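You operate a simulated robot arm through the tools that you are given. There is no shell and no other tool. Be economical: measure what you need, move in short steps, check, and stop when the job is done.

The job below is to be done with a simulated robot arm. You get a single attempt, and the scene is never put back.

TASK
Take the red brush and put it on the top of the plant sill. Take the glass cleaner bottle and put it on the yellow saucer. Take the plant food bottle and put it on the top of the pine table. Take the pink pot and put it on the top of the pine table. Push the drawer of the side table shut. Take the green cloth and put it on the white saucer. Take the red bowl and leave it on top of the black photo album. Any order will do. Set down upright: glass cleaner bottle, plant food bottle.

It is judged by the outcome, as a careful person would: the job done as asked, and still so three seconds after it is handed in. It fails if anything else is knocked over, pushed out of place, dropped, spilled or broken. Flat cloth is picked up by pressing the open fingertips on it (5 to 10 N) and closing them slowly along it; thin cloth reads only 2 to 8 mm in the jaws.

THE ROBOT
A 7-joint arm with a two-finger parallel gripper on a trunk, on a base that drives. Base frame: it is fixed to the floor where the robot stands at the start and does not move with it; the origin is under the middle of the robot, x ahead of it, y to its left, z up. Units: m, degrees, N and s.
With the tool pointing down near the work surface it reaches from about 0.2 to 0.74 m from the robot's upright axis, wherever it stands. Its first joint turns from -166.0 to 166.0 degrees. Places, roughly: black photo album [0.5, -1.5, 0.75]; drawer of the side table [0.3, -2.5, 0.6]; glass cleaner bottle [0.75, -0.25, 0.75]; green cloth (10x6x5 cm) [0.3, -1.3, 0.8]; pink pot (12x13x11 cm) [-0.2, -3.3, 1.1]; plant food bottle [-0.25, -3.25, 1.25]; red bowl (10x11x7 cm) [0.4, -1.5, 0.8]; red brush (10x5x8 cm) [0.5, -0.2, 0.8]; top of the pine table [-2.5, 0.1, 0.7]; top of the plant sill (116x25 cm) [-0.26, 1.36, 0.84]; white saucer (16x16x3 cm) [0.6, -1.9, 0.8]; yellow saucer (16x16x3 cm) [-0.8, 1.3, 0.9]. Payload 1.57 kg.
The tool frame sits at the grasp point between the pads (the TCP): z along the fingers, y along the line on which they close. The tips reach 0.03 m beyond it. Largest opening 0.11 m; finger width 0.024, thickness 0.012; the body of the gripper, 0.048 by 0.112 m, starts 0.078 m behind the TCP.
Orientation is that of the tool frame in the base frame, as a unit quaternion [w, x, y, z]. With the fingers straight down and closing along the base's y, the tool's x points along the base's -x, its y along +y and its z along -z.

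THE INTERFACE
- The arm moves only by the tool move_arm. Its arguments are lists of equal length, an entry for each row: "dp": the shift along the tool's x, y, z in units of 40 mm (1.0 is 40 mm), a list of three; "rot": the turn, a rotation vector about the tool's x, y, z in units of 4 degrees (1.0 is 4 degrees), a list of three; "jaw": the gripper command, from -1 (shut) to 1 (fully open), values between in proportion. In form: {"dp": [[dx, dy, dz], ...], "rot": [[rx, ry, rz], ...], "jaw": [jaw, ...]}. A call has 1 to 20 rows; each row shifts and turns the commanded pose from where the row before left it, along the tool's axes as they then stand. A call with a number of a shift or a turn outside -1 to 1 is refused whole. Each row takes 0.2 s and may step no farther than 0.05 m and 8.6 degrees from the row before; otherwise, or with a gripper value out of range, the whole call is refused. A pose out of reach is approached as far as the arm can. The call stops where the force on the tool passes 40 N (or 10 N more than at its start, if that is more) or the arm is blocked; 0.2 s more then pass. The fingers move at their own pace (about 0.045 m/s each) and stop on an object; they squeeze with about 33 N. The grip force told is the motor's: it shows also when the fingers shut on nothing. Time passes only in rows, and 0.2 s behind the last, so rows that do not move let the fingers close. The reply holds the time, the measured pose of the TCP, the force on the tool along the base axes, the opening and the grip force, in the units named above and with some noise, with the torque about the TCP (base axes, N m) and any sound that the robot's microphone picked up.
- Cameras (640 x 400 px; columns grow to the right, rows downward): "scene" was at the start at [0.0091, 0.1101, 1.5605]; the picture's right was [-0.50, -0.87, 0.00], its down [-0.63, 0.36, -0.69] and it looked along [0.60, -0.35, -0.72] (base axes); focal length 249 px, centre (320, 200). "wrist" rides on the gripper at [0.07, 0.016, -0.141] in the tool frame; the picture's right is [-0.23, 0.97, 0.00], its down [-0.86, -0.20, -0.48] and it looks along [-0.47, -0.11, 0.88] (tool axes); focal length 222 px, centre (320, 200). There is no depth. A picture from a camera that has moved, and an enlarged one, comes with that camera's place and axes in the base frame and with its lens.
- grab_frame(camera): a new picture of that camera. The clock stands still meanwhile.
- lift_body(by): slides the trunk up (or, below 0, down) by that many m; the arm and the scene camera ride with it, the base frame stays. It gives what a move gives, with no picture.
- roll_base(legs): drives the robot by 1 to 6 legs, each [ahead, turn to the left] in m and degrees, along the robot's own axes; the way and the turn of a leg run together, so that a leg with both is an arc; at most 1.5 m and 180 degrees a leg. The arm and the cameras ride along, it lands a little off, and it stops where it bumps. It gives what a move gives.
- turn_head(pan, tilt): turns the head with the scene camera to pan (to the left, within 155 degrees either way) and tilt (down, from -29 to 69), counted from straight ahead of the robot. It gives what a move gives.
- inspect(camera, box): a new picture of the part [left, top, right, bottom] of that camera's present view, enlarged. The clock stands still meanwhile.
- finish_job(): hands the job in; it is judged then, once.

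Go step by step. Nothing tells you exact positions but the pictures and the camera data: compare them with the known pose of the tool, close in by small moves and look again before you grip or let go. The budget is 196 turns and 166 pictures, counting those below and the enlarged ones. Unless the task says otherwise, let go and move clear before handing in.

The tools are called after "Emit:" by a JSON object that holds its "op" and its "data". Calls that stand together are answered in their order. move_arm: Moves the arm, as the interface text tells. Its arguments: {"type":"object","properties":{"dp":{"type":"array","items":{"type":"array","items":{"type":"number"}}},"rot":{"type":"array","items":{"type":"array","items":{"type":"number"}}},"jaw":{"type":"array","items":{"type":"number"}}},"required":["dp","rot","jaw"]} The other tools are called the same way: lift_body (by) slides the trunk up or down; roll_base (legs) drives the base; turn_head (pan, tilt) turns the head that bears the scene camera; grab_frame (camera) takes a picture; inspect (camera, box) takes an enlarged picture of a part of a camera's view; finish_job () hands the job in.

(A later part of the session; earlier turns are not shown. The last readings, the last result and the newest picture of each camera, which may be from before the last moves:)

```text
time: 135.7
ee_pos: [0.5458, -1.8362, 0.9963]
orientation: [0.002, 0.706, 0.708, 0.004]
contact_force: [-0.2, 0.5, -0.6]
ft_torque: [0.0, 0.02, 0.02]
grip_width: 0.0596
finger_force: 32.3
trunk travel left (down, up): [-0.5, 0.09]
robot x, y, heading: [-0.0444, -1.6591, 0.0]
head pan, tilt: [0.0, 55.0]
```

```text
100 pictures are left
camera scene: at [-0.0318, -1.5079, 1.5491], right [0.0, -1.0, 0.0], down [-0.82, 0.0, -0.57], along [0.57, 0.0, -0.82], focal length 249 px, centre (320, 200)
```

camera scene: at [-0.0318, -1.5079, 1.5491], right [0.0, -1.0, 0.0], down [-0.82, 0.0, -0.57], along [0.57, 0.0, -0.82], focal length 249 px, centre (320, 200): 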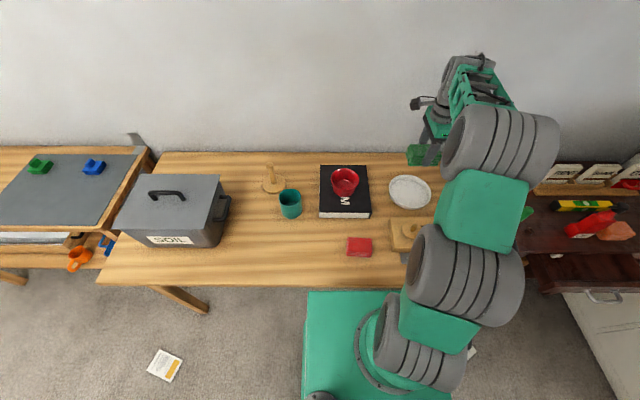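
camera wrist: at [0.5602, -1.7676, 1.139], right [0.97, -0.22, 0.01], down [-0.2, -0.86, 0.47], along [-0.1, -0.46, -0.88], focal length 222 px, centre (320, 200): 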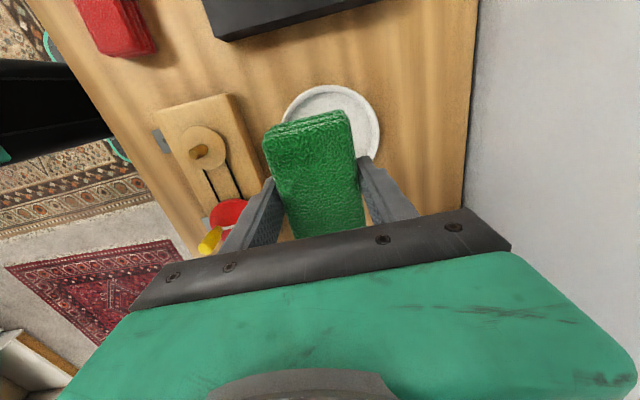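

Saucer centre refined to ≈(0.556, -1.853). Shifting slightly and lowering until contact.

Emit:
{"op": "move_arm", "data": {"dp": [[-0.43, 0.25, 0.5], [0, 0, 1], [0, 0, 1], [0, 0, 1], [0, 0, 0.6], [0, 0, 0.15], [0, 0, 0.15], [0, 0, 0.15], [0, 0, 0.15], [0, 0, 0.15]], "rot": [[0, 0, 0], [0, 0, 0], [0, 0, 0], [0, 0, 0], [0, 0, 0], [0, 0, 0], [0, 0, 0], [0, 0, 0], [0, 0, 0], [0, 0, 0]], "jaw": [-1, -1, -1, -1, -1, -1, -1, -1, -1, -1]}}

Emit:
{"op": "grab_frame", "data": {"camera": "wrist"}}

Emit:
{"op": "inspect", "data": {"camera": "scene", "box": [340, 120, 500, 250]}}

```text
time: 137.9
ee_pos: [0.5606, -1.8502, 0.7995]
orientation: [0.001, 0.706, 0.708, 0.004]
contact_force: [0.8, 0.0, -0.4]
ft_torque: [0.01, -0.02, -0.02]
grip_width: 0.0592
finger_force: 32.9
trunk travel left (down, up): [-0.5, 0.09]
robot x, y, heading: [-0.0443, -1.6576, -0.0]
head pan, tilt: [0.0, 55.0]
```

```text
99 pictures are left
camera wrist: at [0.5753, -1.782, 0.9418], right [0.97, -0.22, 0.01], down [-0.2, -0.86, 0.47], along [-0.1, -0.46, -0.88], focal length 222 px, centre (320, 200)
```

wrist: 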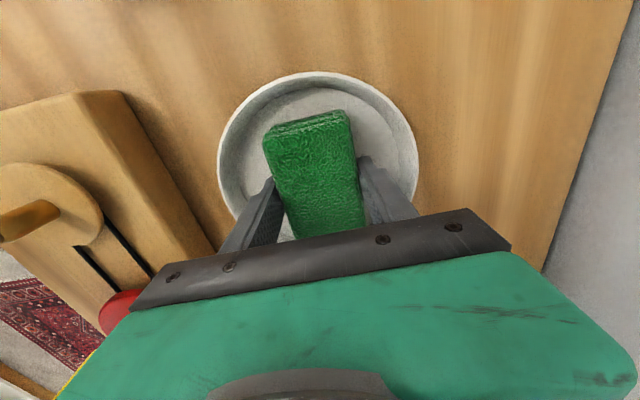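

```text
3.08 times, centred on (420, 185) of scene
camera zoom: at [-0.032, -1.5076, 1.5491], right [0.0, -1.0, 0.0], down [-0.82, 0.0, -0.57], along [0.57, 0.0, -0.82], focal length 766 px, centre (12, 246)
```

zoom: 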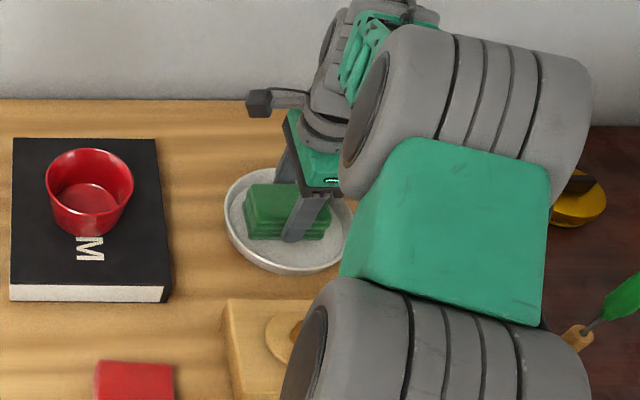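

Centred; continuing down until contact.

Emit:
{"op": "move_arm", "data": {"dp": [[0, 0, 0.1], [0, 0, 0.1], [0, 0, 0.1], [0, 0, 0.1], [0, 0, 0.1]], "rot": [[0, 0, 0], [0, 0, 0], [0, 0, 0], [0, 0, 0], [0, 0, 0]], "jaw": [-1, -1, -1, -1, -1]}}

```text
time: 138.7
ee_pos: [0.5629, -1.8509, 0.7988]
orientation: [0.007, 0.706, 0.708, 0.007]
contact_force: [-2.4, 1.3, 15.3]
ft_torque: [0.2, 0.64, -0.05]
grip_width: 0.0594
finger_force: 32.9
trunk travel left (down, up): [-0.5, 0.09]
robot x, y, heading: [-0.0457, -1.6633, 0.3]
head pan, tilt: [0.0, 55.0]
stopped in row 3: the force on the tool passed its limit (the readings are from after the stop); the commanded pose is now the measured one
```

Contact. Releasing with a modest opening and rising.

Emit:
{"op": "move_arm", "data": {"dp": [[0, 0, -0.05], [0, 0, 0], [0, 0, 0], [0, 0, -0.3], [0, 0, -0.7], [0, 0, -1], [0, 0, -1], [0, 0, -1], [0, 0, -1], [0, 0, -1]], "rot": [[0, 0, 0], [0, 0, 0], [0, 0, 0], [0, 0, 0], [0, 0, 0], [0, 0, 0], [0, 0, 0], [0, 0, 0], [0, 0, 0], [0, 0, 0]], "jaw": [0.2, 0.35, 0.45, 0.45, 0.45, 0.45, 0.45, 0.45, 0.45, 0.45]}}

Emit:
{"op": "grab_frame", "data": {"camera": "wrist"}}

Emit:
{"op": "turn_head", "data": {"pan": -45, "tilt": 35}}

Emit:
{"op": "grab_frame", "data": {"camera": "scene"}}

```text
time: 140.9
ee_pos: [0.5605, -1.8486, 1.0349]
orientation: [0.004, 0.706, 0.708, 0.005]
contact_force: [-0.7, 0.3, -0.7]
ft_torque: [-0.02, 0.02, -0.01]
grip_width: 0.0799
finger_force: 0.2
trunk travel left (down, up): [-0.5, 0.09]
robot x, y, heading: [-0.0398, -1.6569, 0.2]
head pan, tilt: [0.0, 55.0]
```

```text
97 pictures are left
camera wrist: at [0.5734, -1.7793, 1.1764], right [0.97, -0.22, 0.01], down [-0.2, -0.86, 0.47], along [-0.1, -0.47, -0.88], focal length 222 px, centre (320, 200)
```

wrist: 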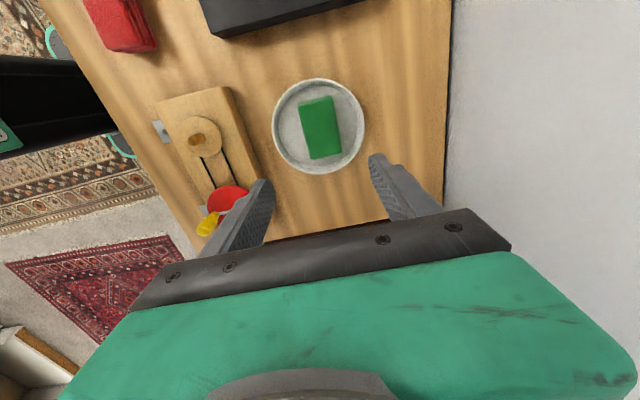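

```text
time: 142.0
ee_pos: [0.5597, -1.8481, 1.0343]
orientation: [0.004, 0.706, 0.709, 0.006]
contact_force: [0.9, 0.4, -0.1]
ft_torque: [0.02, 0.0, -0.04]
grip_width: 0.08
finger_force: 0.1
trunk travel left (down, up): [-0.5, 0.09]
robot x, y, heading: [-0.0428, -1.6619, 0.1]
head pan, tilt: [-45.0, 35.0]
```

```text
96 pictures are left
camera scene: at [-0.042, -1.5697, 1.5773], right [-0.71, -0.71, 0.0], down [-0.41, 0.4, -0.82], along [0.58, -0.58, -0.57], focal length 249 px, centre (320, 200)
```

scene: 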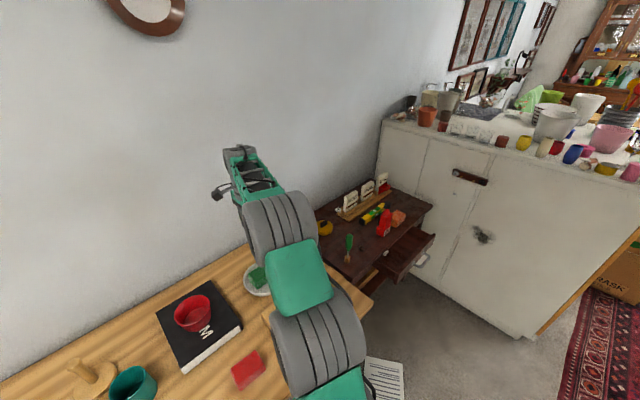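

Cloth is on the saucer. Next the drawer of the side table: retracting the arm and restoring its yaw, then driving to face the side table.

Emit:
{"op": "move_arm", "data": {"dp": [[0.9, -0.8, 0], [0.9, -0.8, 0], [0.9, -0.8, 0], [0.9, -0.8, 0], [0.9, -0.8, 0], [0, -0.8, 0], [0, 0, 0], [0, 0, 0], [0, 0, 0], [0, 0, 0], [0, 0, 0], [0, 0, 0], [0, 0, 0], [0, 0, 0], [0, 0, 0], [0, 0, 0], [0, 0, 0]], "rot": [[0, 0, 0], [0, 0, 0], [0, 0, 0], [0, 0, 0], [0, 0, 0], [0, 0, 0], [0, 0, -1], [0, 0, -1], [0, 0, -1], [0, 0, -1], [0, 0, -1], [0, 0, -1], [0, 0, -1], [0, 0, -1], [0, 0, -1], [0, 0, -1], [0, 0, -1]], "jaw": [0, 0, 0, 0, 0, 0, 0, 0, 0, 0, 0, 0, 0, 0, 0, 0, 0]}}

Emit:
{"op": "move_arm", "data": {"dp": [[0, 0, 0], [0, 0, 0], [0, 0, 0], [0, 0, 0], [0, 0, 0], [0, 0, 0], [0, 0, 0], [0, 0, 0], [0, 0, 0], [0, 0, 0], [0, 0, 0], [0, 0, 0]], "rot": [[0, 0, -1], [0, 0, -1], [0, 0, -1], [0, 0, -1], [0, 0, -1], [0, 0, -1], [0, 0, -1], [0, 0, -1], [0, 0, -1], [0, 0, -1], [0, 0, -1], [0, 0, -0.5]], "jaw": [-1, -1, -1, -1, -1, -1, -1, -1, -1, -1, -1, -1]}}

Emit:
{"op": "roll_base", "data": {"legs": [[-0.38, 0], [0, 90], [-0.84, 0], [0, -90]]}}

Emit:
{"op": "turn_head", "data": {"pan": 0, "tilt": 40}}

Emit:
{"op": "grab_frame", "data": {"camera": "scene"}}

```text
time: 145.6
ee_pos: [0.3658, -1.6727, 1.0334]
orientation: [0.006, 0.387, 0.922, 0.003]
contact_force: [0.6, -0.5, -0.1]
ft_torque: [-0.03, 0.03, 0.01]
grip_width: 0.055
finger_force: 0.0
trunk travel left (down, up): [-0.5, 0.09]
robot x, y, heading: [-0.0429, -1.6559, 0.1]
head pan, tilt: [-45.0, 35.0]
```

```text
time: 148.2
ee_pos: [0.366, -1.674, 1.0347]
orientation: [0.007, -0.003, 1.0, 0.001]
contact_force: [0.0, 0.1, 0.1]
ft_torque: [-0.01, -0.03, 0.01]
grip_width: 0.0001
finger_force: 21.7
trunk travel left (down, up): [-0.5, 0.09]
robot x, y, heading: [-0.0444, -1.6622, -0.2]
head pan, tilt: [-45.0, 35.0]
```

```text
time: 162.1
ee_pos: [-0.0407, -2.5166, 1.0337]
orientation: [0.007, 0.018, 1.0, 0.001]
contact_force: [-0.8, -0.1, 0.1]
ft_torque: [0.03, 0.01, 0.0]
grip_width: 0.0
finger_force: 22.1
trunk travel left (down, up): [-0.5, 0.09]
robot x, y, heading: [-0.4506, -2.4881, -2.2]
head pan, tilt: [-45.0, 35.0]
```

```text
time: 163.2
ee_pos: [-0.0413, -2.5179, 1.0343]
orientation: [0.007, 0.017, 1.0, 0.001]
contact_force: [0.5, -0.6, 0.5]
ft_torque: [-0.01, 0.04, 0.04]
grip_width: 0.0001
finger_force: 21.0
trunk travel left (down, up): [-0.5, 0.09]
robot x, y, heading: [-0.4457, -2.488, -2.1]
head pan, tilt: [0.0, 40.0]
```

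```text
95 pictures are left
camera scene: at [-0.4202, -2.3369, 1.5698], right [-0.04, -1.0, 0.0], down [-0.64, 0.02, -0.77], along [0.77, -0.03, -0.64], focal length 249 px, centre (320, 200)
```

scene: 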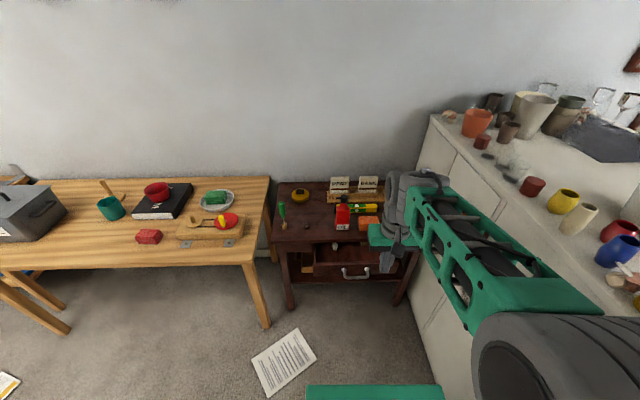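

The open drawer is ahead. Zooming on it.

Emit:
{"op": "inspect", "data": {"camera": "scene", "box": [264, 170, 440, 310]}}

Emit:
{"op": "grab_frame", "data": {"camera": "wrist"}}

```text
2.86 times, centred on (352, 240) of scene
camera zoom: at [-0.4202, -2.3369, 1.5698], right [-0.04, -1.0, 0.0], down [-0.64, 0.02, -0.77], along [0.77, -0.03, -0.64], focal length 711 px, centre (229, 86)
```

zoom: 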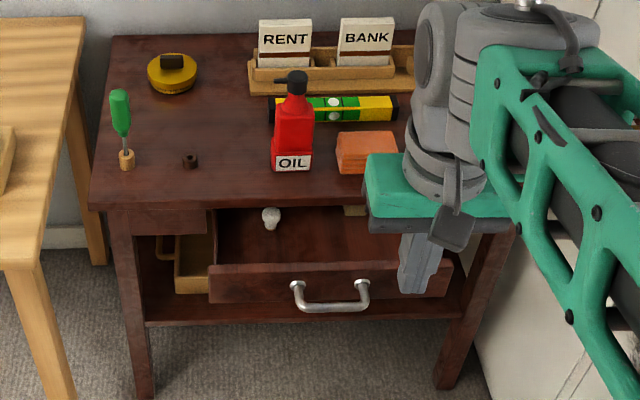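

```text
93 pictures are left
camera wrist: at [-0.1128, -2.4992, 1.1751], right [0.26, 0.96, 0.0], down [0.84, -0.23, 0.49], along [0.47, -0.12, -0.87], focal length 222 px, centre (320, 200)
```

wrist: 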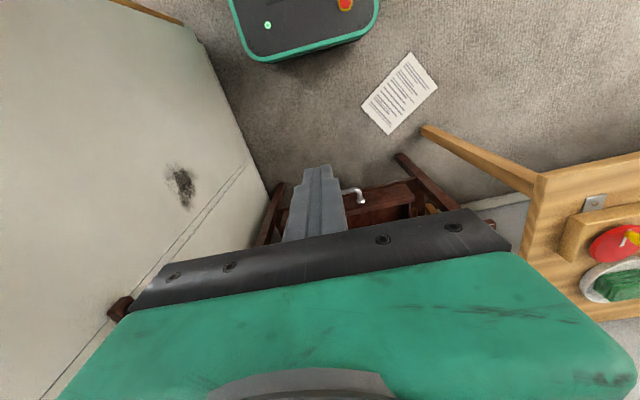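

Drawer front face is near x≈0.24, z≈0.63, handle centred at y≈-2.52. I'll point the closed fingers forward and push the panel left of the handle at y≈-2.41.

Emit:
{"op": "move_arm", "data": {"dp": [[0, 0.9, 0], [0, 0.9, 0], [0, 0.9, 0], [0, 0, 0], [0, 0, 0], [0, 0, 0], [0, 0, 0], [0, 0, 0], [0, 0, 0], [0, 0, 0], [0, 0, 0], [0, 0, 0]], "rot": [[0, -1, 0], [0, -1, 0], [0, -1, 0], [0, -1, 0], [0, -1, 0], [0, -1, 0], [0, -1, 0], [0, -1, 0], [0, -1, 0], [0, -1, 0], [0, -1, 0], [0, -1, 0]], "jaw": [-1, -1, -1, -1, -1, -1, -1, -1, -1, -1, -1, -1]}}

Emit:
{"op": "move_arm", "data": {"dp": [[0, 0, 0], [0, 0, 0], [0, 0, 0], [0, 0, 0], [0, 0, 0], [0, 0, 0], [0, 0, 0], [0, 0, 0], [0, 0, 0], [0, 0, 0]], "rot": [[0, -1, 0], [0, -1, 0], [0, -1, 0], [0, -1, 0], [0, -1, 0], [0, -1, 0], [0, -1, 0], [0, -1, 0], [0, -1, 0], [0, -1, 0]], "jaw": [-1, -1, -1, -1, -1, -1, -1, -1, -1, -1]}}

Emit:
{"op": "lift_body", "data": {"by": -0.38}}

Emit:
{"op": "grab_frame", "data": {"camera": "scene"}}

Emit:
{"op": "grab_frame", "data": {"camera": "wrist"}}

```text
time: 165.8
ee_pos: [-0.0387, -2.4105, 1.0349]
orientation: [0.413, 0.017, 0.91, -0.007]
contact_force: [-0.8, -0.1, -0.1]
ft_torque: [-0.01, 0.02, -0.02]
grip_width: 0.0
finger_force: 21.3
trunk travel left (down, up): [-0.5, 0.09]
robot x, y, heading: [-0.453, -2.4864, -2.2]
head pan, tilt: [0.0, 40.0]
```

```text
time: 168.0
ee_pos: [-0.0331, -2.3987, 1.0485]
orientation: [0.706, 0.033, 0.707, 0.008]
contact_force: [-0.6, 0.1, -0.4]
ft_torque: [-0.03, -0.04, 0.0]
grip_width: 0.0
finger_force: 21.3
trunk travel left (down, up): [-0.5, 0.09]
robot x, y, heading: [-0.446, -2.4865, -2.1]
head pan, tilt: [0.0, 40.0]
```

```text
time: 171.7
ee_pos: [-0.034, -2.3981, 0.6675]
orientation: [0.705, 0.032, 0.708, 0.006]
contact_force: [0.3, -0.5, 0.6]
ft_torque: [-0.04, 0.01, -0.02]
grip_width: 0.0002
finger_force: 21.3
trunk travel left (down, up): [-0.12, 0.47]
robot x, y, heading: [-0.4516, -2.4885, -2.3]
head pan, tilt: [0.0, 40.0]
```

```text
92 pictures are left
camera scene: at [-0.4202, -2.3368, 1.1898], right [-0.04, -1.0, 0.0], down [-0.64, 0.02, -0.77], along [0.77, -0.03, -0.64], focal length 249 px, centre (320, 200)
```

scene: 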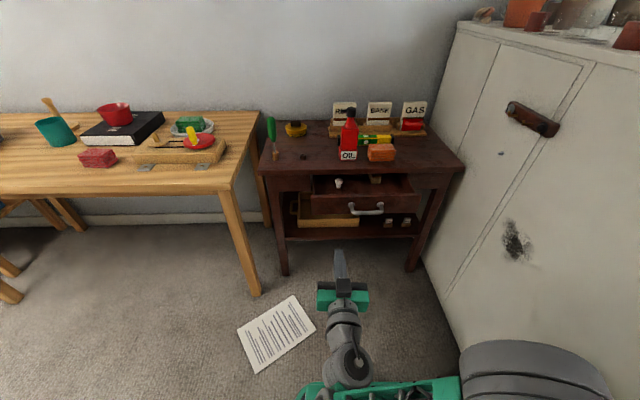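

```text
91 pictures are left
camera wrist: at [-0.1746, -2.3732, 0.5997], right [0.04, 0.96, 0.28], down [-0.48, -0.23, 0.85], along [0.88, -0.16, 0.45], focal length 222 px, centre (320, 200)
```

wrist: 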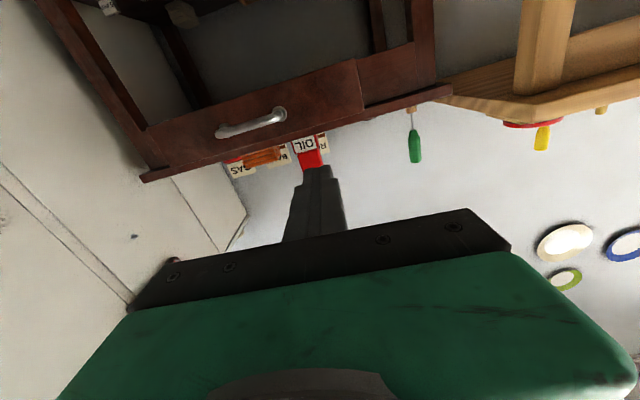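

Zooming on the drawer from this lower viewpoint.

Emit:
{"op": "inspect", "data": {"camera": "scene", "box": [250, 120, 474, 290]}}

```text
2.35 times, centred on (362, 205) of scene
camera zoom: at [-0.4202, -2.3368, 1.1898], right [-0.04, -1.0, 0.0], down [-0.64, 0.02, -0.77], along [0.77, -0.03, -0.64], focal length 586 px, centre (221, 188)
```

zoom: 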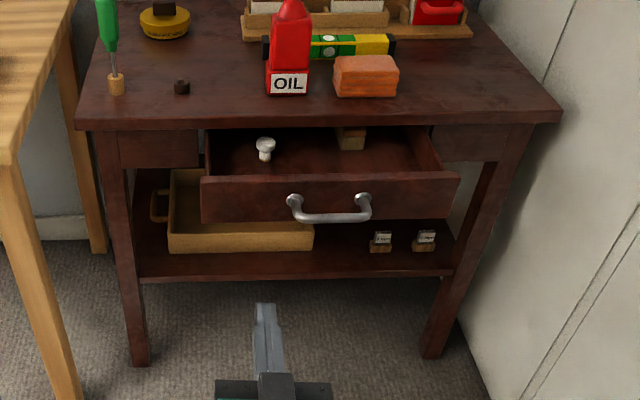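

Panel spans z 0.57–0.65, y -2.335…-2.72. Lowering to z 0.62 and advancing until near the panel.

Emit:
{"op": "move_arm", "data": {"dp": [[0.6, 0, 0], [0.55, 0, 0], [0, 0, 1], [0, 0, 1], [0, 0, 1], [0, 0, 1], [0, 0, 1]], "rot": [[0, 0, 0], [0, 0, 0], [0, 0, 0], [0, 0, 0], [0, 0, 0], [0, 0, 0], [0, 0, 0]], "jaw": [-1, -1, -1, -1, -1, -1, -1]}}

Emit:
{"op": "inspect", "data": {"camera": "scene", "box": [250, 120, 474, 290]}}

```text
time: 173.3
ee_pos: [0.1642, -2.4181, 0.6101]
orientation: [0.7, 0.013, 0.714, -0.012]
contact_force: [1.1, 0.2, 0.2]
ft_torque: [-0.03, 0.03, -0.05]
grip_width: 0.0
finger_force: 21.4
out of reach, approached as far as the arm can: row 2
trunk travel left (down, up): [-0.12, 0.47]
robot x, y, heading: [-0.4522, -2.4896, -2.1]
head pan, tilt: [0.0, 40.0]
```

```text
2.35 times, centred on (362, 205) of scene
camera zoom: at [-0.4204, -2.3368, 1.1897], right [-0.04, -1.0, 0.0], down [-0.64, 0.02, -0.77], along [0.77, -0.03, -0.64], focal length 586 px, centre (221, 188)
```

zoom: 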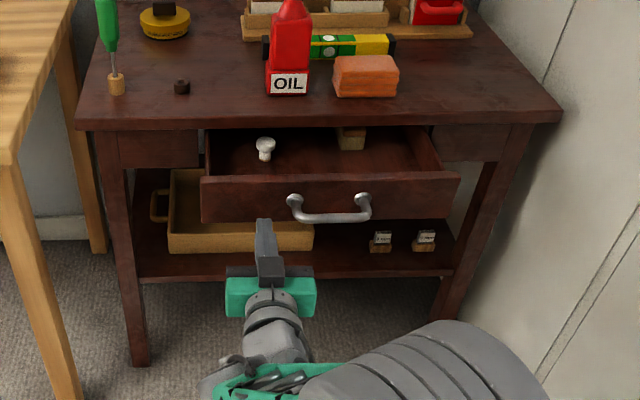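

Tip is left of the handle at panel height. Pushing slowly forward.

Emit:
{"op": "move_arm", "data": {"dp": [[0, 0, 0.3], [0, 0, 0.3], [0, 0, 0.2], [0, 0, 0.2], [0, 0, 0.2], [0, 0, 0.2], [0, 0, 0.2], [0, 0, 0.2], [0, 0, 0.2], [0, 0, 0.2], [0, 0, 0.2], [0, 0, 0.2], [0, 0, 0.2], [0, 0, 0.2], [0, 0, 0.2], [0, 0, 0.2]], "rot": [[0, 0, 0], [0, 0, 0], [0, 0, 0], [0, 0, 0], [0, 0, 0], [0, 0, 0], [0, 0, 0], [0, 0, 0], [0, 0, 0], [0, 0, 0], [0, 0, 0], [0, 0, 0], [0, 0, 0], [0, 0, 0], [0, 0, 0], [0, 0, 0]], "jaw": [-1, -1, -1, -1, -1, -1, -1, -1, -1, -1, -1, -1, -1, -1, -1, -1]}}

Emit:
{"op": "inspect", "data": {"camera": "scene", "box": [250, 120, 474, 290]}}

```text
time: 176.7
ee_pos: [0.2995, -2.4226, 0.6022]
orientation: [0.699, 0.013, 0.714, -0.013]
contact_force: [0.1, 0.4, 0.7]
ft_torque: [0.02, 0.03, -0.01]
grip_width: 0.0
finger_force: 21.3
trunk travel left (down, up): [-0.12, 0.47]
robot x, y, heading: [-0.4476, -2.49, -2.1]
head pan, tilt: [0.0, 40.0]
```

```text
2.35 times, centred on (362, 205) of scene
camera zoom: at [-0.4202, -2.3368, 1.1897], right [-0.04, -1.0, 0.0], down [-0.64, 0.02, -0.77], along [0.77, -0.03, -0.64], focal length 586 px, centre (221, 188)
```

zoom: 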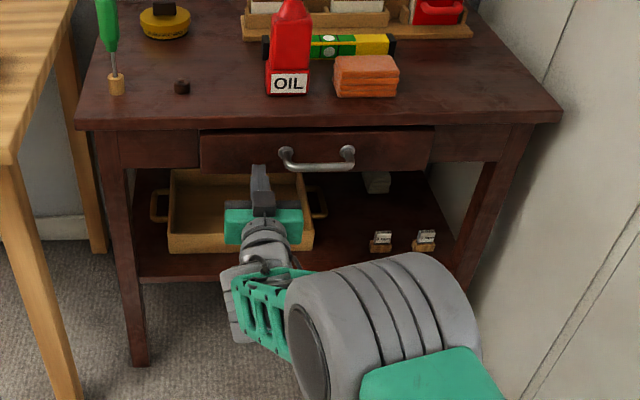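

Nearly shut. Pushing on until it meets its stop.

Emit:
{"op": "move_arm", "data": {"dp": [[0, 0, 0.15], [0, 0, 0.15], [0, 0, 0.15], [0, 0, 0.15], [0, 0, 0.15], [0, 0, 0.15], [0, 0, 0.15], [0, 0, 0.15], [0, 0, 0.15], [0, 0, 0.15]], "rot": [[0, 0, 0], [0, 0, 0], [0, 0, 0], [0, 0, 0], [0, 0, 0], [0, 0, 0], [0, 0, 0], [0, 0, 0], [0, 0, 0], [0, 0, 0]], "jaw": [-1, -1, -1, -1, -1, -1, -1, -1, -1, -1]}}

Emit:
{"op": "inspect", "data": {"camera": "scene", "box": [280, 140, 440, 240]}}

```text
time: 177.3
ee_pos: [0.3068, -2.4219, 0.6023]
orientation: [0.7, 0.012, 0.714, -0.012]
contact_force: [-28.7, -2.0, 9.5]
ft_torque: [0.08, -0.57, 0.07]
grip_width: 0.0
finger_force: 21.7
trunk travel left (down, up): [-0.12, 0.47]
robot x, y, heading: [-0.4506, -2.485, -2.2]
head pan, tilt: [0.0, 40.0]
stopped in row 2: the force on the tool passed its limit (the readings are from after the stop); the commanded pose is now the measured one
```

```text
4.00 times, centred on (360, 190) of scene
camera zoom: at [-0.4235, -2.337, 1.19], right [-0.04, -1.0, 0.0], down [-0.64, 0.02, -0.77], along [0.77, -0.03, -0.64], focal length 996 px, centre (160, 240)
```

zoom: 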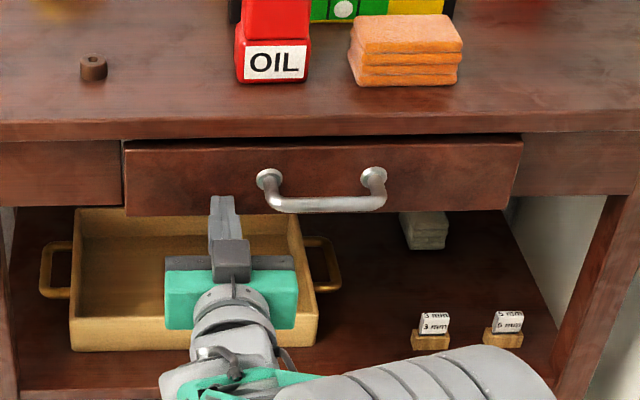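

It met resistance; pressing once more to confirm it's at the stop.

Emit:
{"op": "move_arm", "data": {"dp": [[0, 0, 0], [0, 0, 0.2], [0, 0, 0.2], [0, 0, 0.2], [0, 0, 0.2]], "rot": [[0, 0, 0], [0, 0, 0], [0, 0, 0], [0, 0, 0], [0, 0, 0]], "jaw": [-1, -1, -1, -1, -1]}}

Emit:
{"op": "grab_frame", "data": {"camera": "wrist"}}

```text
time: 177.8
ee_pos: [0.3061, -2.4219, 0.6028]
orientation: [0.7, 0.012, 0.714, -0.013]
contact_force: [-28.1, -2.0, 10.2]
ft_torque: [0.05, -0.59, 0.07]
grip_width: 0.0
finger_force: 21.4
trunk travel left (down, up): [-0.12, 0.47]
robot x, y, heading: [-0.4523, -2.4902, -1.9]
head pan, tilt: [0.0, 40.0]
stopped in row 2: the force on the tool passed its limit (the readings are from after the stop); the commanded pose is now the measured one
```

```text
86 pictures are left
camera wrist: at [0.1638, -2.4009, 0.5361], right [0.04, 0.97, 0.23], down [-0.47, -0.18, 0.86], along [0.88, -0.14, 0.45], focal length 222 px, centre (320, 200)
```

wrist: 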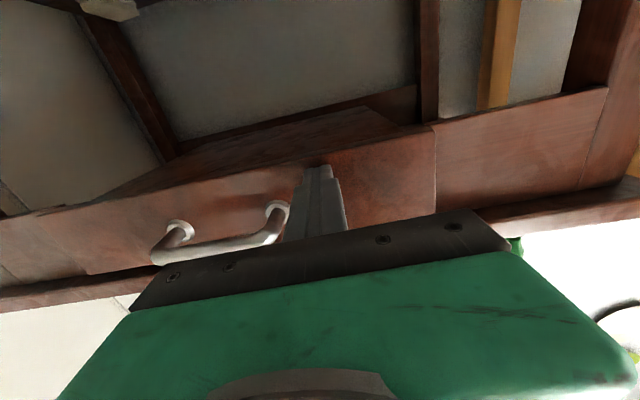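

The panel looks flush with the apron; checking the seam close-up.

Emit:
{"op": "inspect", "data": {"camera": "wrist", "box": [380, 90, 540, 220]}}

```text
3.08 times, centred on (460, 155) of wrist
camera zoom: at [0.1638, -2.4009, 0.5361], right [0.04, 0.97, 0.23], down [-0.47, -0.18, 0.86], along [0.88, -0.14, 0.45], focal length 684 px, centre (-111, 338)
```

zoom: 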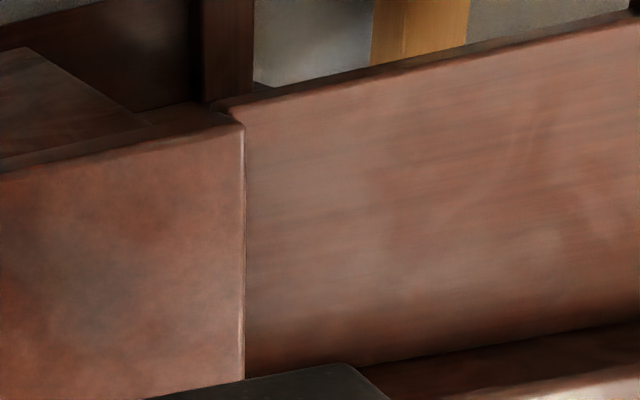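

Drawer is shut and flush. Backing off, raising the trunk, and turning to face the cabinet.

Emit:
{"op": "move_arm", "data": {"dp": [[0, 0, -0.5], [0, 0, -1], [0, 0, -1], [0, 0, -1], [0, 0, -1], [0, 0, -1], [0, 0, -1], [0, 0, -1], [0, 0, -1], [0, 0, -1]], "rot": [[0, 0, 0], [0, 0, 0], [0, 0, 0], [0, 0, 0], [0, 0, 0], [0, 0, 0], [0, 0, 0], [0, 0, 0], [0, 0, 0], [0, 0, 0]], "jaw": [-1, -1, -1, -1, -1, -1, -1, -1, -1, -1]}}

Emit:
{"op": "lift_body", "data": {"by": 0.47}}

Emit:
{"op": "roll_base", "data": {"legs": [[0.05, 0], [0, -88]]}}

Emit:
{"op": "turn_head", "data": {"pan": 0, "tilt": 35}}

Emit:
{"op": "grab_frame", "data": {"camera": "scene"}}

```text
time: 180.0
ee_pos: [-0.0313, -2.3552, 0.678]
orientation: [0.713, 0.097, 0.69, 0.078]
contact_force: [-0.4, -0.1, 0.7]
ft_torque: [0.04, 0.02, 0.02]
grip_width: 0.0
finger_force: 21.1
out of reach, approached as far as the arm can: row 10
trunk travel left (down, up): [-0.12, 0.47]
robot x, y, heading: [-0.4496, -2.4877, -2.0]
head pan, tilt: [0.0, 40.0]
stopped in row 10: the arm was blocked; the commanded pose is now the measured one
```

```text
refused: 0.47 is not a number from -0.4 to 0.4
```

```text
time: 184.6
ee_pos: [-0.2457, -2.9033, 0.6801]
orientation: [0.572, 0.547, 0.431, -0.433]
contact_force: [-2.5, 14.3, 0.5]
ft_torque: [0.17, 0.0, -0.16]
grip_width: 0.0
finger_force: 21.5
trunk travel left (down, up): [-0.12, 0.47]
robot x, y, heading: [-0.3986, -2.4894, -90.4]
head pan, tilt: [0.0, 40.0]
stopped in leg 2: the force on the tool passed its limit (the readings are from after the stop); the commanded pose is now the measured one
```

```text
time: 185.2
ee_pos: [-0.2459, -2.903, 0.6806]
orientation: [0.572, 0.546, 0.432, -0.433]
contact_force: [-2.5, 19.1, -1.4]
ft_torque: [0.31, 0.05, -0.16]
grip_width: 0.0
finger_force: 21.5
trunk travel left (down, up): [-0.12, 0.47]
robot x, y, heading: [-0.3992, -2.4903, -90.1]
head pan, tilt: [0.0, 35.0]
```

```text
84 pictures are left
camera scene: at [-0.2466, -2.5187, 1.1973], right [-1.0, 0.0, 0.0], down [0.0, 0.57, -0.82], along [0.0, -0.82, -0.57], focal length 249 px, centre (320, 200)
```

scene: 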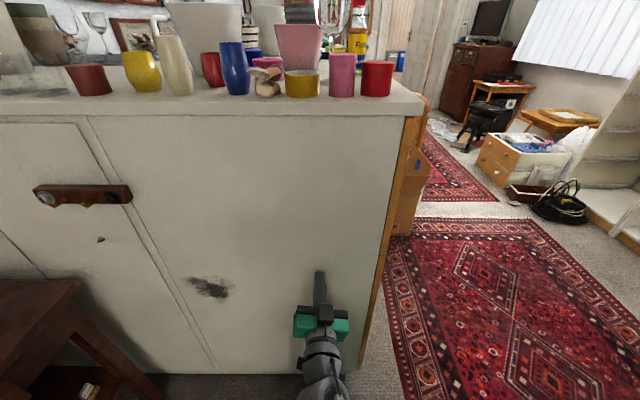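

The fingertip pressed lightly on the cabinet face after the lift was refused. Backing away, then raising the trunk.

Emit:
{"op": "roll_base", "data": {"legs": [[-0.2, 0]]}}

Emit:
{"op": "lift_body", "data": {"by": 0.4}}

Emit:
{"op": "grab_frame", "data": {"camera": "scene"}}

```text
time: 186.8
ee_pos: [-0.247, -2.712, 0.6789]
orientation: [0.571, 0.547, 0.431, -0.434]
contact_force: [0.1, 1.0, 1.2]
ft_torque: [-0.01, 0.02, -0.01]
grip_width: 0.0
finger_force: 21.3
trunk travel left (down, up): [-0.12, 0.47]
robot x, y, heading: [-0.3985, -2.2969, -90.2]
head pan, tilt: [0.0, 35.0]
```

```text
time: 190.6
ee_pos: [-0.2468, -2.712, 1.0777]
orientation: [0.571, 0.547, 0.431, -0.434]
contact_force: [0.0, -1.2, 0.2]
ft_torque: [0.01, 0.01, -0.01]
grip_width: 0.0
finger_force: 21.4
trunk travel left (down, up): [-0.52, 0.07]
robot x, y, heading: [-0.398, -2.2986, -90.4]
head pan, tilt: [0.0, 35.0]
```

```text
83 pictures are left
camera scene: at [-0.2458, -2.328, 1.5973], right [-1.0, 0.01, 0.0], down [0.0, 0.57, -0.82], along [0.0, -0.82, -0.57], focal length 249 px, centre (320, 200)
```

scene: 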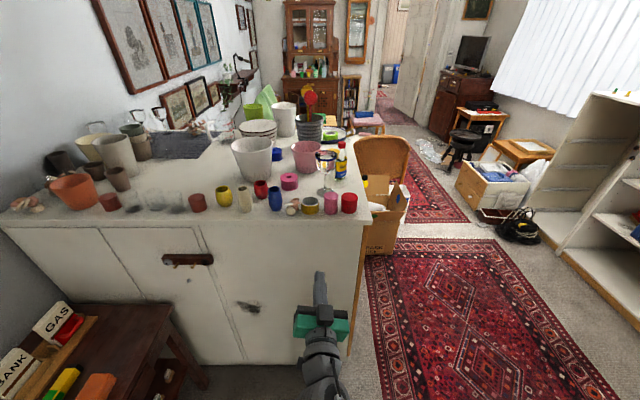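

Many items crowd the cabinet top, including a wine glass near the bottle. Zooming in.

Emit:
{"op": "inspect", "data": {"camera": "scene", "box": [220, 80, 380, 230]}}

```text
2.67 times, centred on (300, 155) of scene
camera zoom: at [-0.2458, -2.328, 1.5973], right [-1.0, 0.01, 0.0], down [0.0, 0.57, -0.82], along [0.0, -0.82, -0.57], focal length 664 px, centre (373, 320)
```

zoom: 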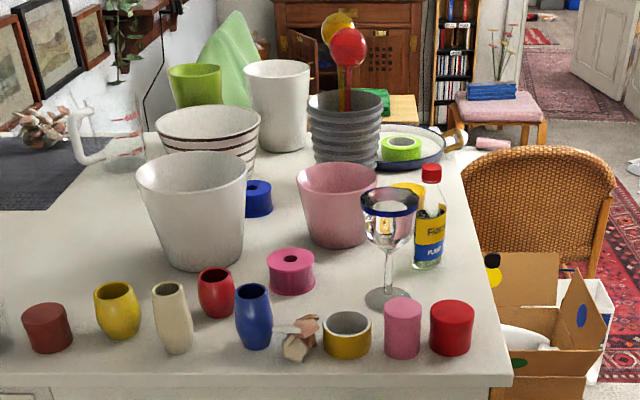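

Bottle ≈(-0.328, -3.225), top z≈1.24; pink pot ≈(-0.193, -3.27), rim z≈1.20; wine glass ≈(-0.267, -3.11). I'll grasp the bottle from above; first making the tool vertical here, away from the cabinet.

Emit:
{"op": "move_arm", "data": {"dp": [[0, 0, 0], [0, 0, 0], [0, 0, 0], [0, 0, 0], [0, 0, 0], [0, 0, 0], [0, 0, 0], [0, 0, 0], [0, 0, 0], [0, 0, 0], [0, 0, 0], [0, 0, 0], [0, 0, 0], [0, 0, 0]], "rot": [[0, 0, -0.9], [0, 0, -0.9], [0, 0, -0.9], [0, 0, -0.93], [0, 1, 0], [0, 1, 0], [0, 1, 0], [0, 1, 0], [0, 1, 0], [0, 1, 0], [0, 1, 0], [0, 1, 0], [0, 1, 0], [0, 1, 0]], "jaw": [-1, -1, -1, -1, -1, -1, -1, -1, -1, -1, -1, -1, -1, -1]}}

Emit:
{"op": "move_arm", "data": {"dp": [[0, 0, 0], [0, 0, 0], [0, 0, 0], [0, 0, 0], [0, 0, 0], [0, 0, 0], [0, 0, 0], [0, 0, 0], [0, 0, 0], [0, 0, 0], [0, 0, 0], [0, 0, 0], [0, 0, 0]], "rot": [[0, 1, 0], [0, 1, 0], [0, 1, 0], [0, 1, 0], [0, 1, 0], [0, 1, 0], [0, 1, 0], [0, 1, 0], [0, 1, 0], [0, 1, 0], [0, 1, 0], [0, 1, 0], [0, 0.9, 0]], "jaw": [-1, -1, -1, -1, -1, -1, -1, -1, -1, -1, -1, -1, -1]}}

Emit:
{"op": "lift_body", "data": {"by": 0.07}}

```text
time: 193.6
ee_pos: [-0.2469, -2.7115, 1.0782]
orientation: [0.311, 0.631, 0.643, -0.304]
contact_force: [-0.5, 0.3, 0.9]
ft_torque: [-0.01, 0.03, -0.06]
grip_width: 0.0
finger_force: 21.6
trunk travel left (down, up): [-0.52, 0.07]
robot x, y, heading: [-0.3971, -2.2961, -90.2]
head pan, tilt: [0.0, 35.0]
```

```text
time: 196.4
ee_pos: [-0.2472, -2.7117, 1.0789]
orientation: [0.0, 0.701, 0.714, 0.0]
contact_force: [0.9, -0.2, 0.4]
ft_torque: [-0.02, 0.03, 0.01]
grip_width: 0.0001
finger_force: 21.0
trunk travel left (down, up): [-0.52, 0.07]
robot x, y, heading: [-0.3984, -2.2941, -90.3]
head pan, tilt: [0.0, 35.0]
```

```text
time: 197.5
ee_pos: [-0.2461, -2.7119, 1.1488]
orientation: [0.0, 0.7, 0.714, 0.0]
contact_force: [-0.8, -1.0, 0.2]
ft_torque: [0.0, 0.0, -0.01]
grip_width: 0.0
finger_force: 21.6
trunk travel left (down, up): [-0.59, 0.0]
robot x, y, heading: [-0.399, -2.2979, -90.3]
head pan, tilt: [0.0, 35.0]
```

Tool vertical. Raising to z≈1.33, aligning in x with the bottle, and driving forward 0.28 m.

Emit:
{"op": "move_arm", "data": {"dp": [[0, 0, -1], [0, 0, -1], [0, 0, -1], [0, 0, -1], [0, 0, -0.5], [0, -1, 0], [0, -1, 0]], "rot": [[0, 0, 0], [0, 0, 0], [0, 0, 0], [0, 0, 0], [0, 0, 0], [0, 0, 0], [0, 0, 0]], "jaw": [0, 0.6, 0.6, 0.6, 0.6, 0.6, 0.6]}}

Emit:
{"op": "roll_base", "data": {"legs": [[0.27, 0]]}}

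Emit:
{"op": "grab_frame", "data": {"camera": "wrist"}}

Emit:
{"op": "grab_frame", "data": {"camera": "scene"}}

```text
time: 199.1
ee_pos: [-0.3278, -2.7152, 1.3306]
orientation: [0.001, 0.701, 0.714, 0.001]
contact_force: [-0.1, 0.1, 0.2]
ft_torque: [-0.01, -0.02, -0.04]
grip_width: 0.0879
finger_force: 0.0
trunk travel left (down, up): [-0.59, 0.0]
robot x, y, heading: [-0.4004, -2.2968, -90.2]
head pan, tilt: [0.0, 35.0]
```

```text
time: 201.0
ee_pos: [-0.3282, -2.9813, 1.33]
orientation: [0.0, 0.7, 0.714, 0.0]
contact_force: [0.2, -1.0, -0.1]
ft_torque: [-0.02, -0.02, 0.0]
grip_width: 0.0882
finger_force: 0.1
trunk travel left (down, up): [-0.59, 0.0]
robot x, y, heading: [-0.4054, -2.5623, -90.4]
head pan, tilt: [0.0, 35.0]
```

```text
81 pictures are left
camera wrist: at [-0.3132, -2.9119, 1.4712], right [0.98, -0.21, 0.0], down [-0.18, -0.86, 0.48], along [-0.1, -0.47, -0.88], focal length 222 px, centre (320, 200)
```

wrist: 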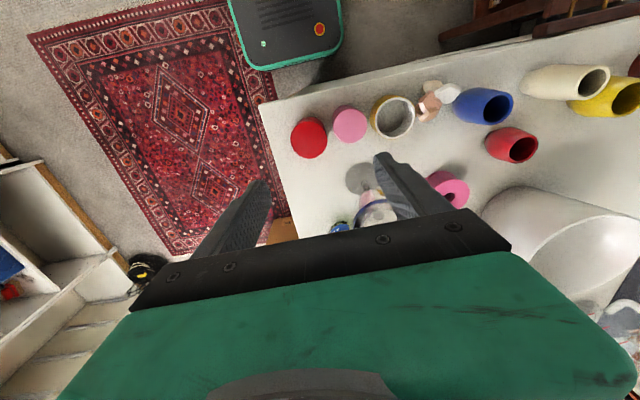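

```text
80 pictures are left
camera scene: at [-0.2469, -2.594, 1.6673], right [-1.0, 0.0, 0.0], down [0.0, 0.57, -0.82], along [0.0, -0.82, -0.57], focal length 249 px, centre (320, 200)
```

scene: 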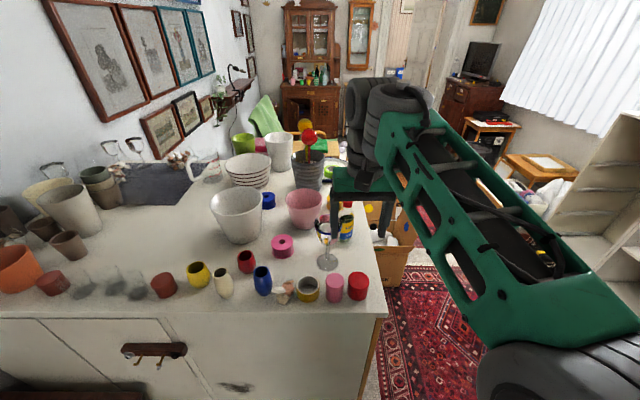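

Refining bottle and glass positions with close-ups.

Emit:
{"op": "inspect", "data": {"camera": "scene", "box": [270, 160, 390, 280]}}

Emit:
{"op": "inspect", "data": {"camera": "wrist", "box": [260, 90, 500, 240]}}

```text
3.33 times, centred on (330, 220) of scene
camera zoom: at [-0.2469, -2.594, 1.6673], right [-1.0, 0.0, 0.0], down [0.0, 0.57, -0.82], along [0.0, -0.82, -0.57], focal length 830 px, centre (287, 133)
```

zoom: 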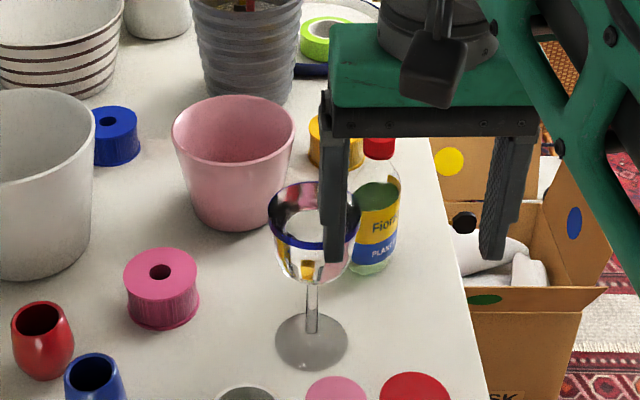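

```text
2.67 times, centred on (380, 165) of wrist
camera zoom: at [-0.3132, -2.9119, 1.4712], right [0.98, -0.21, 0.0], down [-0.18, -0.86, 0.48], along [-0.1, -0.47, -0.88], focal length 592 px, centre (160, 293)
```

zoom: 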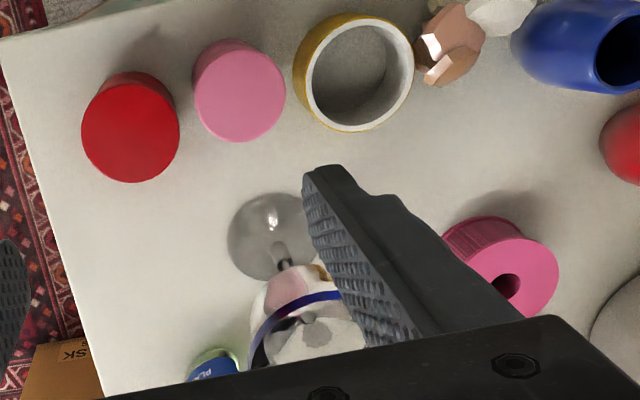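

Bottle ≈(-0.331, -3.208); glass at (-0.268, -3.093) stays clear of the path. Moving above the bottle at z 1.33.

Emit:
{"op": "move_arm", "data": {"dp": [[-0.95, -0.19, 0], [-0.95, 0, 0], [-0.95, 0, 0], [-0.95, 0, 0], [-0.95, 0, 0], [-0.9, 0, 0]], "rot": [[0, 0, 0], [0, 0, 0], [0, 0, 0], [0, 0, 0], [0, 0, 0], [0, 0, 0]], "jaw": [0.6, 0.6, 0.6, 0.6, 0.6, 0.6]}}

Emit:
{"op": "grab_frame", "data": {"camera": "wrist"}}

Emit:
{"op": "inspect", "data": {"camera": "scene", "box": [270, 130, 430, 280]}}

```text
time: 202.4
ee_pos: [-0.3326, -3.1812, 1.3279]
orientation: [0.002, 0.699, 0.715, 0.0]
contact_force: [-0.7, 0.9, 0.2]
ft_torque: [-0.06, -0.01, 0.01]
grip_width: 0.0877
finger_force: 0.0
out of reach, approached as far as the arm can: row 6
trunk travel left (down, up): [-0.59, 0.0]
robot x, y, heading: [-0.4018, -2.5596, -90.3]
head pan, tilt: [0.0, 35.0]
```

```text
77 pictures are left
camera wrist: at [-0.318, -3.111, 1.4697], right [0.98, -0.21, 0.0], down [-0.18, -0.86, 0.48], along [-0.1, -0.47, -0.88], focal length 222 px, centre (320, 200)
```

wrist: 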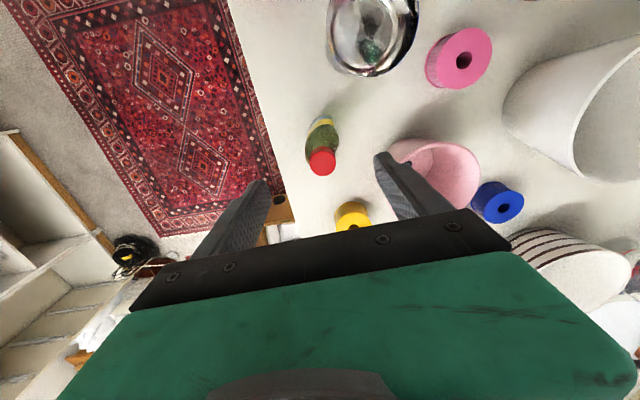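

```text
2.67 times, centred on (350, 205) of scene
camera zoom: at [-0.2471, -2.5907, 1.6674], right [-1.0, 0.0, 0.0], down [0.0, 0.57, -0.82], along [0.0, -0.82, -0.57], focal length 664 px, centre (240, 187)
```

zoom: 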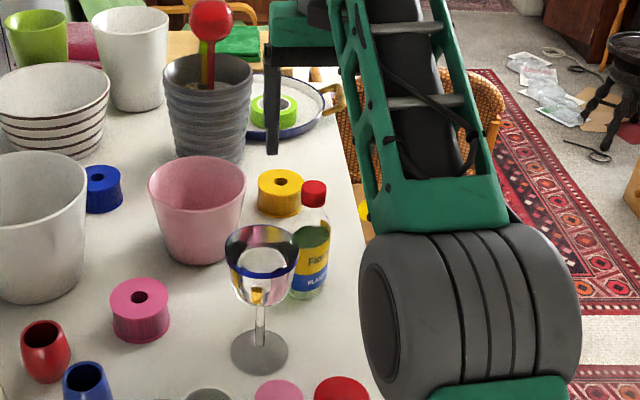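

The cap sits at about (-0.332, -3.187), top z≈1.25. Descending in steps to z 1.19.

Emit:
{"op": "move_arm", "data": {"dp": [[-0.15, 0, 0.7], [0, 0, 0.7], [0, 0, 0.6]], "rot": [[0, 0, 0], [0, 0, 0], [0, 0, 0]], "jaw": [0.6, 0.6, 0.6]}}

Emit:
{"op": "grab_frame", "data": {"camera": "wrist"}}

Emit:
{"op": "inspect", "data": {"camera": "scene", "box": [270, 130, 430, 280]}}

```text
time: 203.2
ee_pos: [-0.3312, -3.1893, 1.2446]
orientation: [0.001, 0.7, 0.714, 0.0]
contact_force: [0.1, 0.0, 0.1]
ft_torque: [0.03, -0.05, -0.02]
grip_width: 0.0883
finger_force: 0.0
trunk travel left (down, up): [-0.59, 0.0]
robot x, y, heading: [-0.4044, -2.5636, -90.1]
head pan, tilt: [0.0, 35.0]
```

```text
75 pictures are left
camera wrist: at [-0.3175, -3.1203, 1.3866], right [0.98, -0.21, 0.0], down [-0.18, -0.86, 0.48], along [-0.1, -0.47, -0.88], focal length 222 px, centre (320, 200)
```

wrist: 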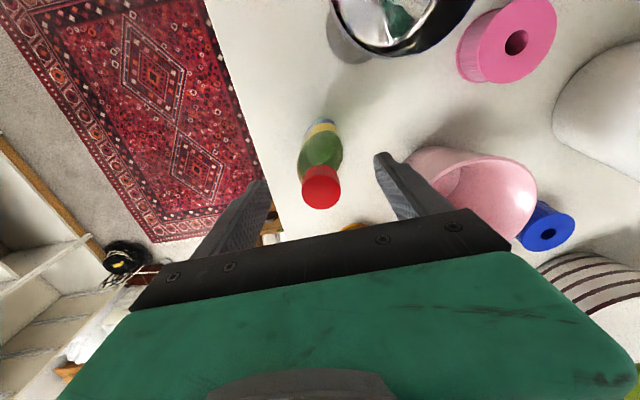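

```text
2.67 times, centred on (350, 205) of scene
camera zoom: at [-0.2469, -2.5932, 1.6673], right [-1.0, 0.0, 0.0], down [0.0, 0.57, -0.82], along [0.0, -0.82, -0.57], focal length 664 px, centre (240, 187)
```

zoom: 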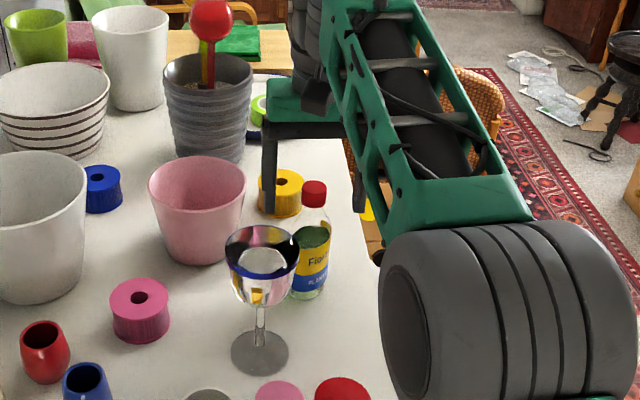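

Well aligned. Descending the last 5.5 cm and closing.

Emit:
{"op": "move_arm", "data": {"dp": [[0, 0, 0.5], [0, 0, 0.5], [0, 0, 0.35]], "rot": [[0, 0, 0], [0, 0, 0], [0, 0, 0]], "jaw": [0.6, 0.6, 0.6]}}

Emit:
{"op": "grab_frame", "data": {"camera": "wrist"}}

Emit:
{"op": "inspect", "data": {"camera": "scene", "box": [290, 170, 390, 250]}}

```text
time: 204.0
ee_pos: [-0.3306, -3.1892, 1.1912]
orientation: [0.001, 0.7, 0.714, 0.001]
contact_force: [-0.1, 0.0, 0.1]
ft_torque: [0.0, 0.02, -0.01]
grip_width: 0.0881
finger_force: 0.0
trunk travel left (down, up): [-0.59, 0.0]
robot x, y, heading: [-0.4032, -2.5613, -90.5]
head pan, tilt: [0.0, 35.0]
```

```text
73 pictures are left
camera wrist: at [-0.3167, -3.1193, 1.333], right [0.98, -0.21, 0.0], down [-0.18, -0.86, 0.48], along [-0.1, -0.47, -0.88], focal length 222 px, centre (320, 200)
```

wrist: 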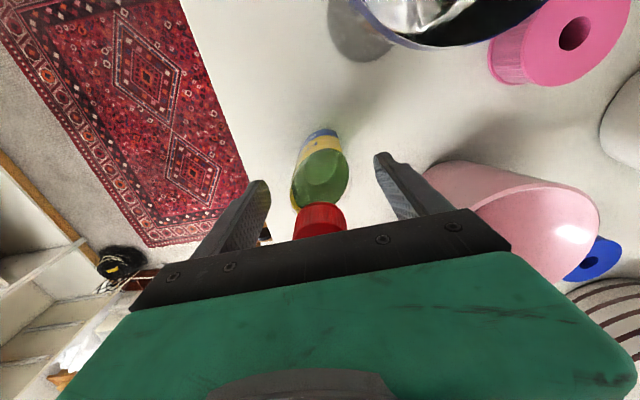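

```text
5.00 times, centred on (340, 210) of scene
camera zoom: at [-0.2468, -2.5932, 1.6673], right [-1.0, 0.0, 0.0], down [0.0, 0.57, -0.82], along [0.0, -0.82, -0.57], focal length 1245 px, centre (220, 150)
```

zoom: 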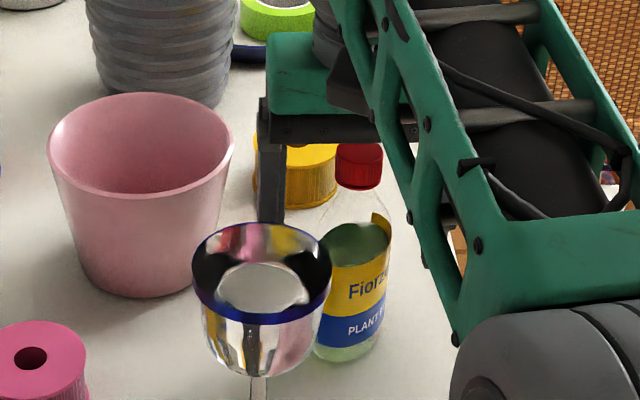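

Tips are at the label's upper part. Closing gently.

Emit:
{"op": "move_arm", "data": {"dp": [[0, 0, 0], [0, 0, 0], [0, 0, 0], [0, 0, 0], [0, 0, 0], [0, 0, 0]], "rot": [[0, 0, 0], [0, 0, 0], [0, 0, 0], [0, 0, 0], [0, 0, 0], [0, 0, 0]], "jaw": [0.3, 0, -0.3, -1, -1, -1]}}

Emit:
{"op": "inspect", "data": {"camera": "scene", "box": [290, 170, 390, 250]}}

```text
time: 205.4
ee_pos: [-0.3306, -3.1889, 1.1914]
orientation: [0.001, 0.7, 0.714, 0.0]
contact_force: [0.4, 0.7, 1.3]
ft_torque: [0.01, 0.07, 0.01]
grip_width: 0.0478
finger_force: 32.9
trunk travel left (down, up): [-0.59, 0.0]
robot x, y, heading: [-0.4065, -2.5597, -90.2]
head pan, tilt: [0.0, 35.0]
```

```text
5.00 times, centred on (340, 210) of scene
camera zoom: at [-0.2468, -2.593, 1.6673], right [-1.0, 0.0, 0.0], down [0.0, 0.57, -0.82], along [0.0, -0.82, -0.57], focal length 1245 px, centre (220, 150)
```

zoom: 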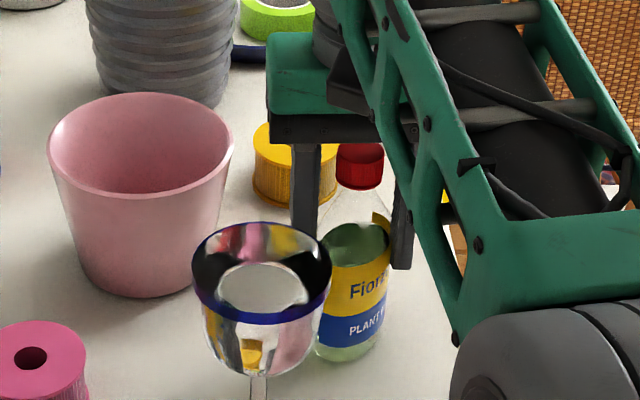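

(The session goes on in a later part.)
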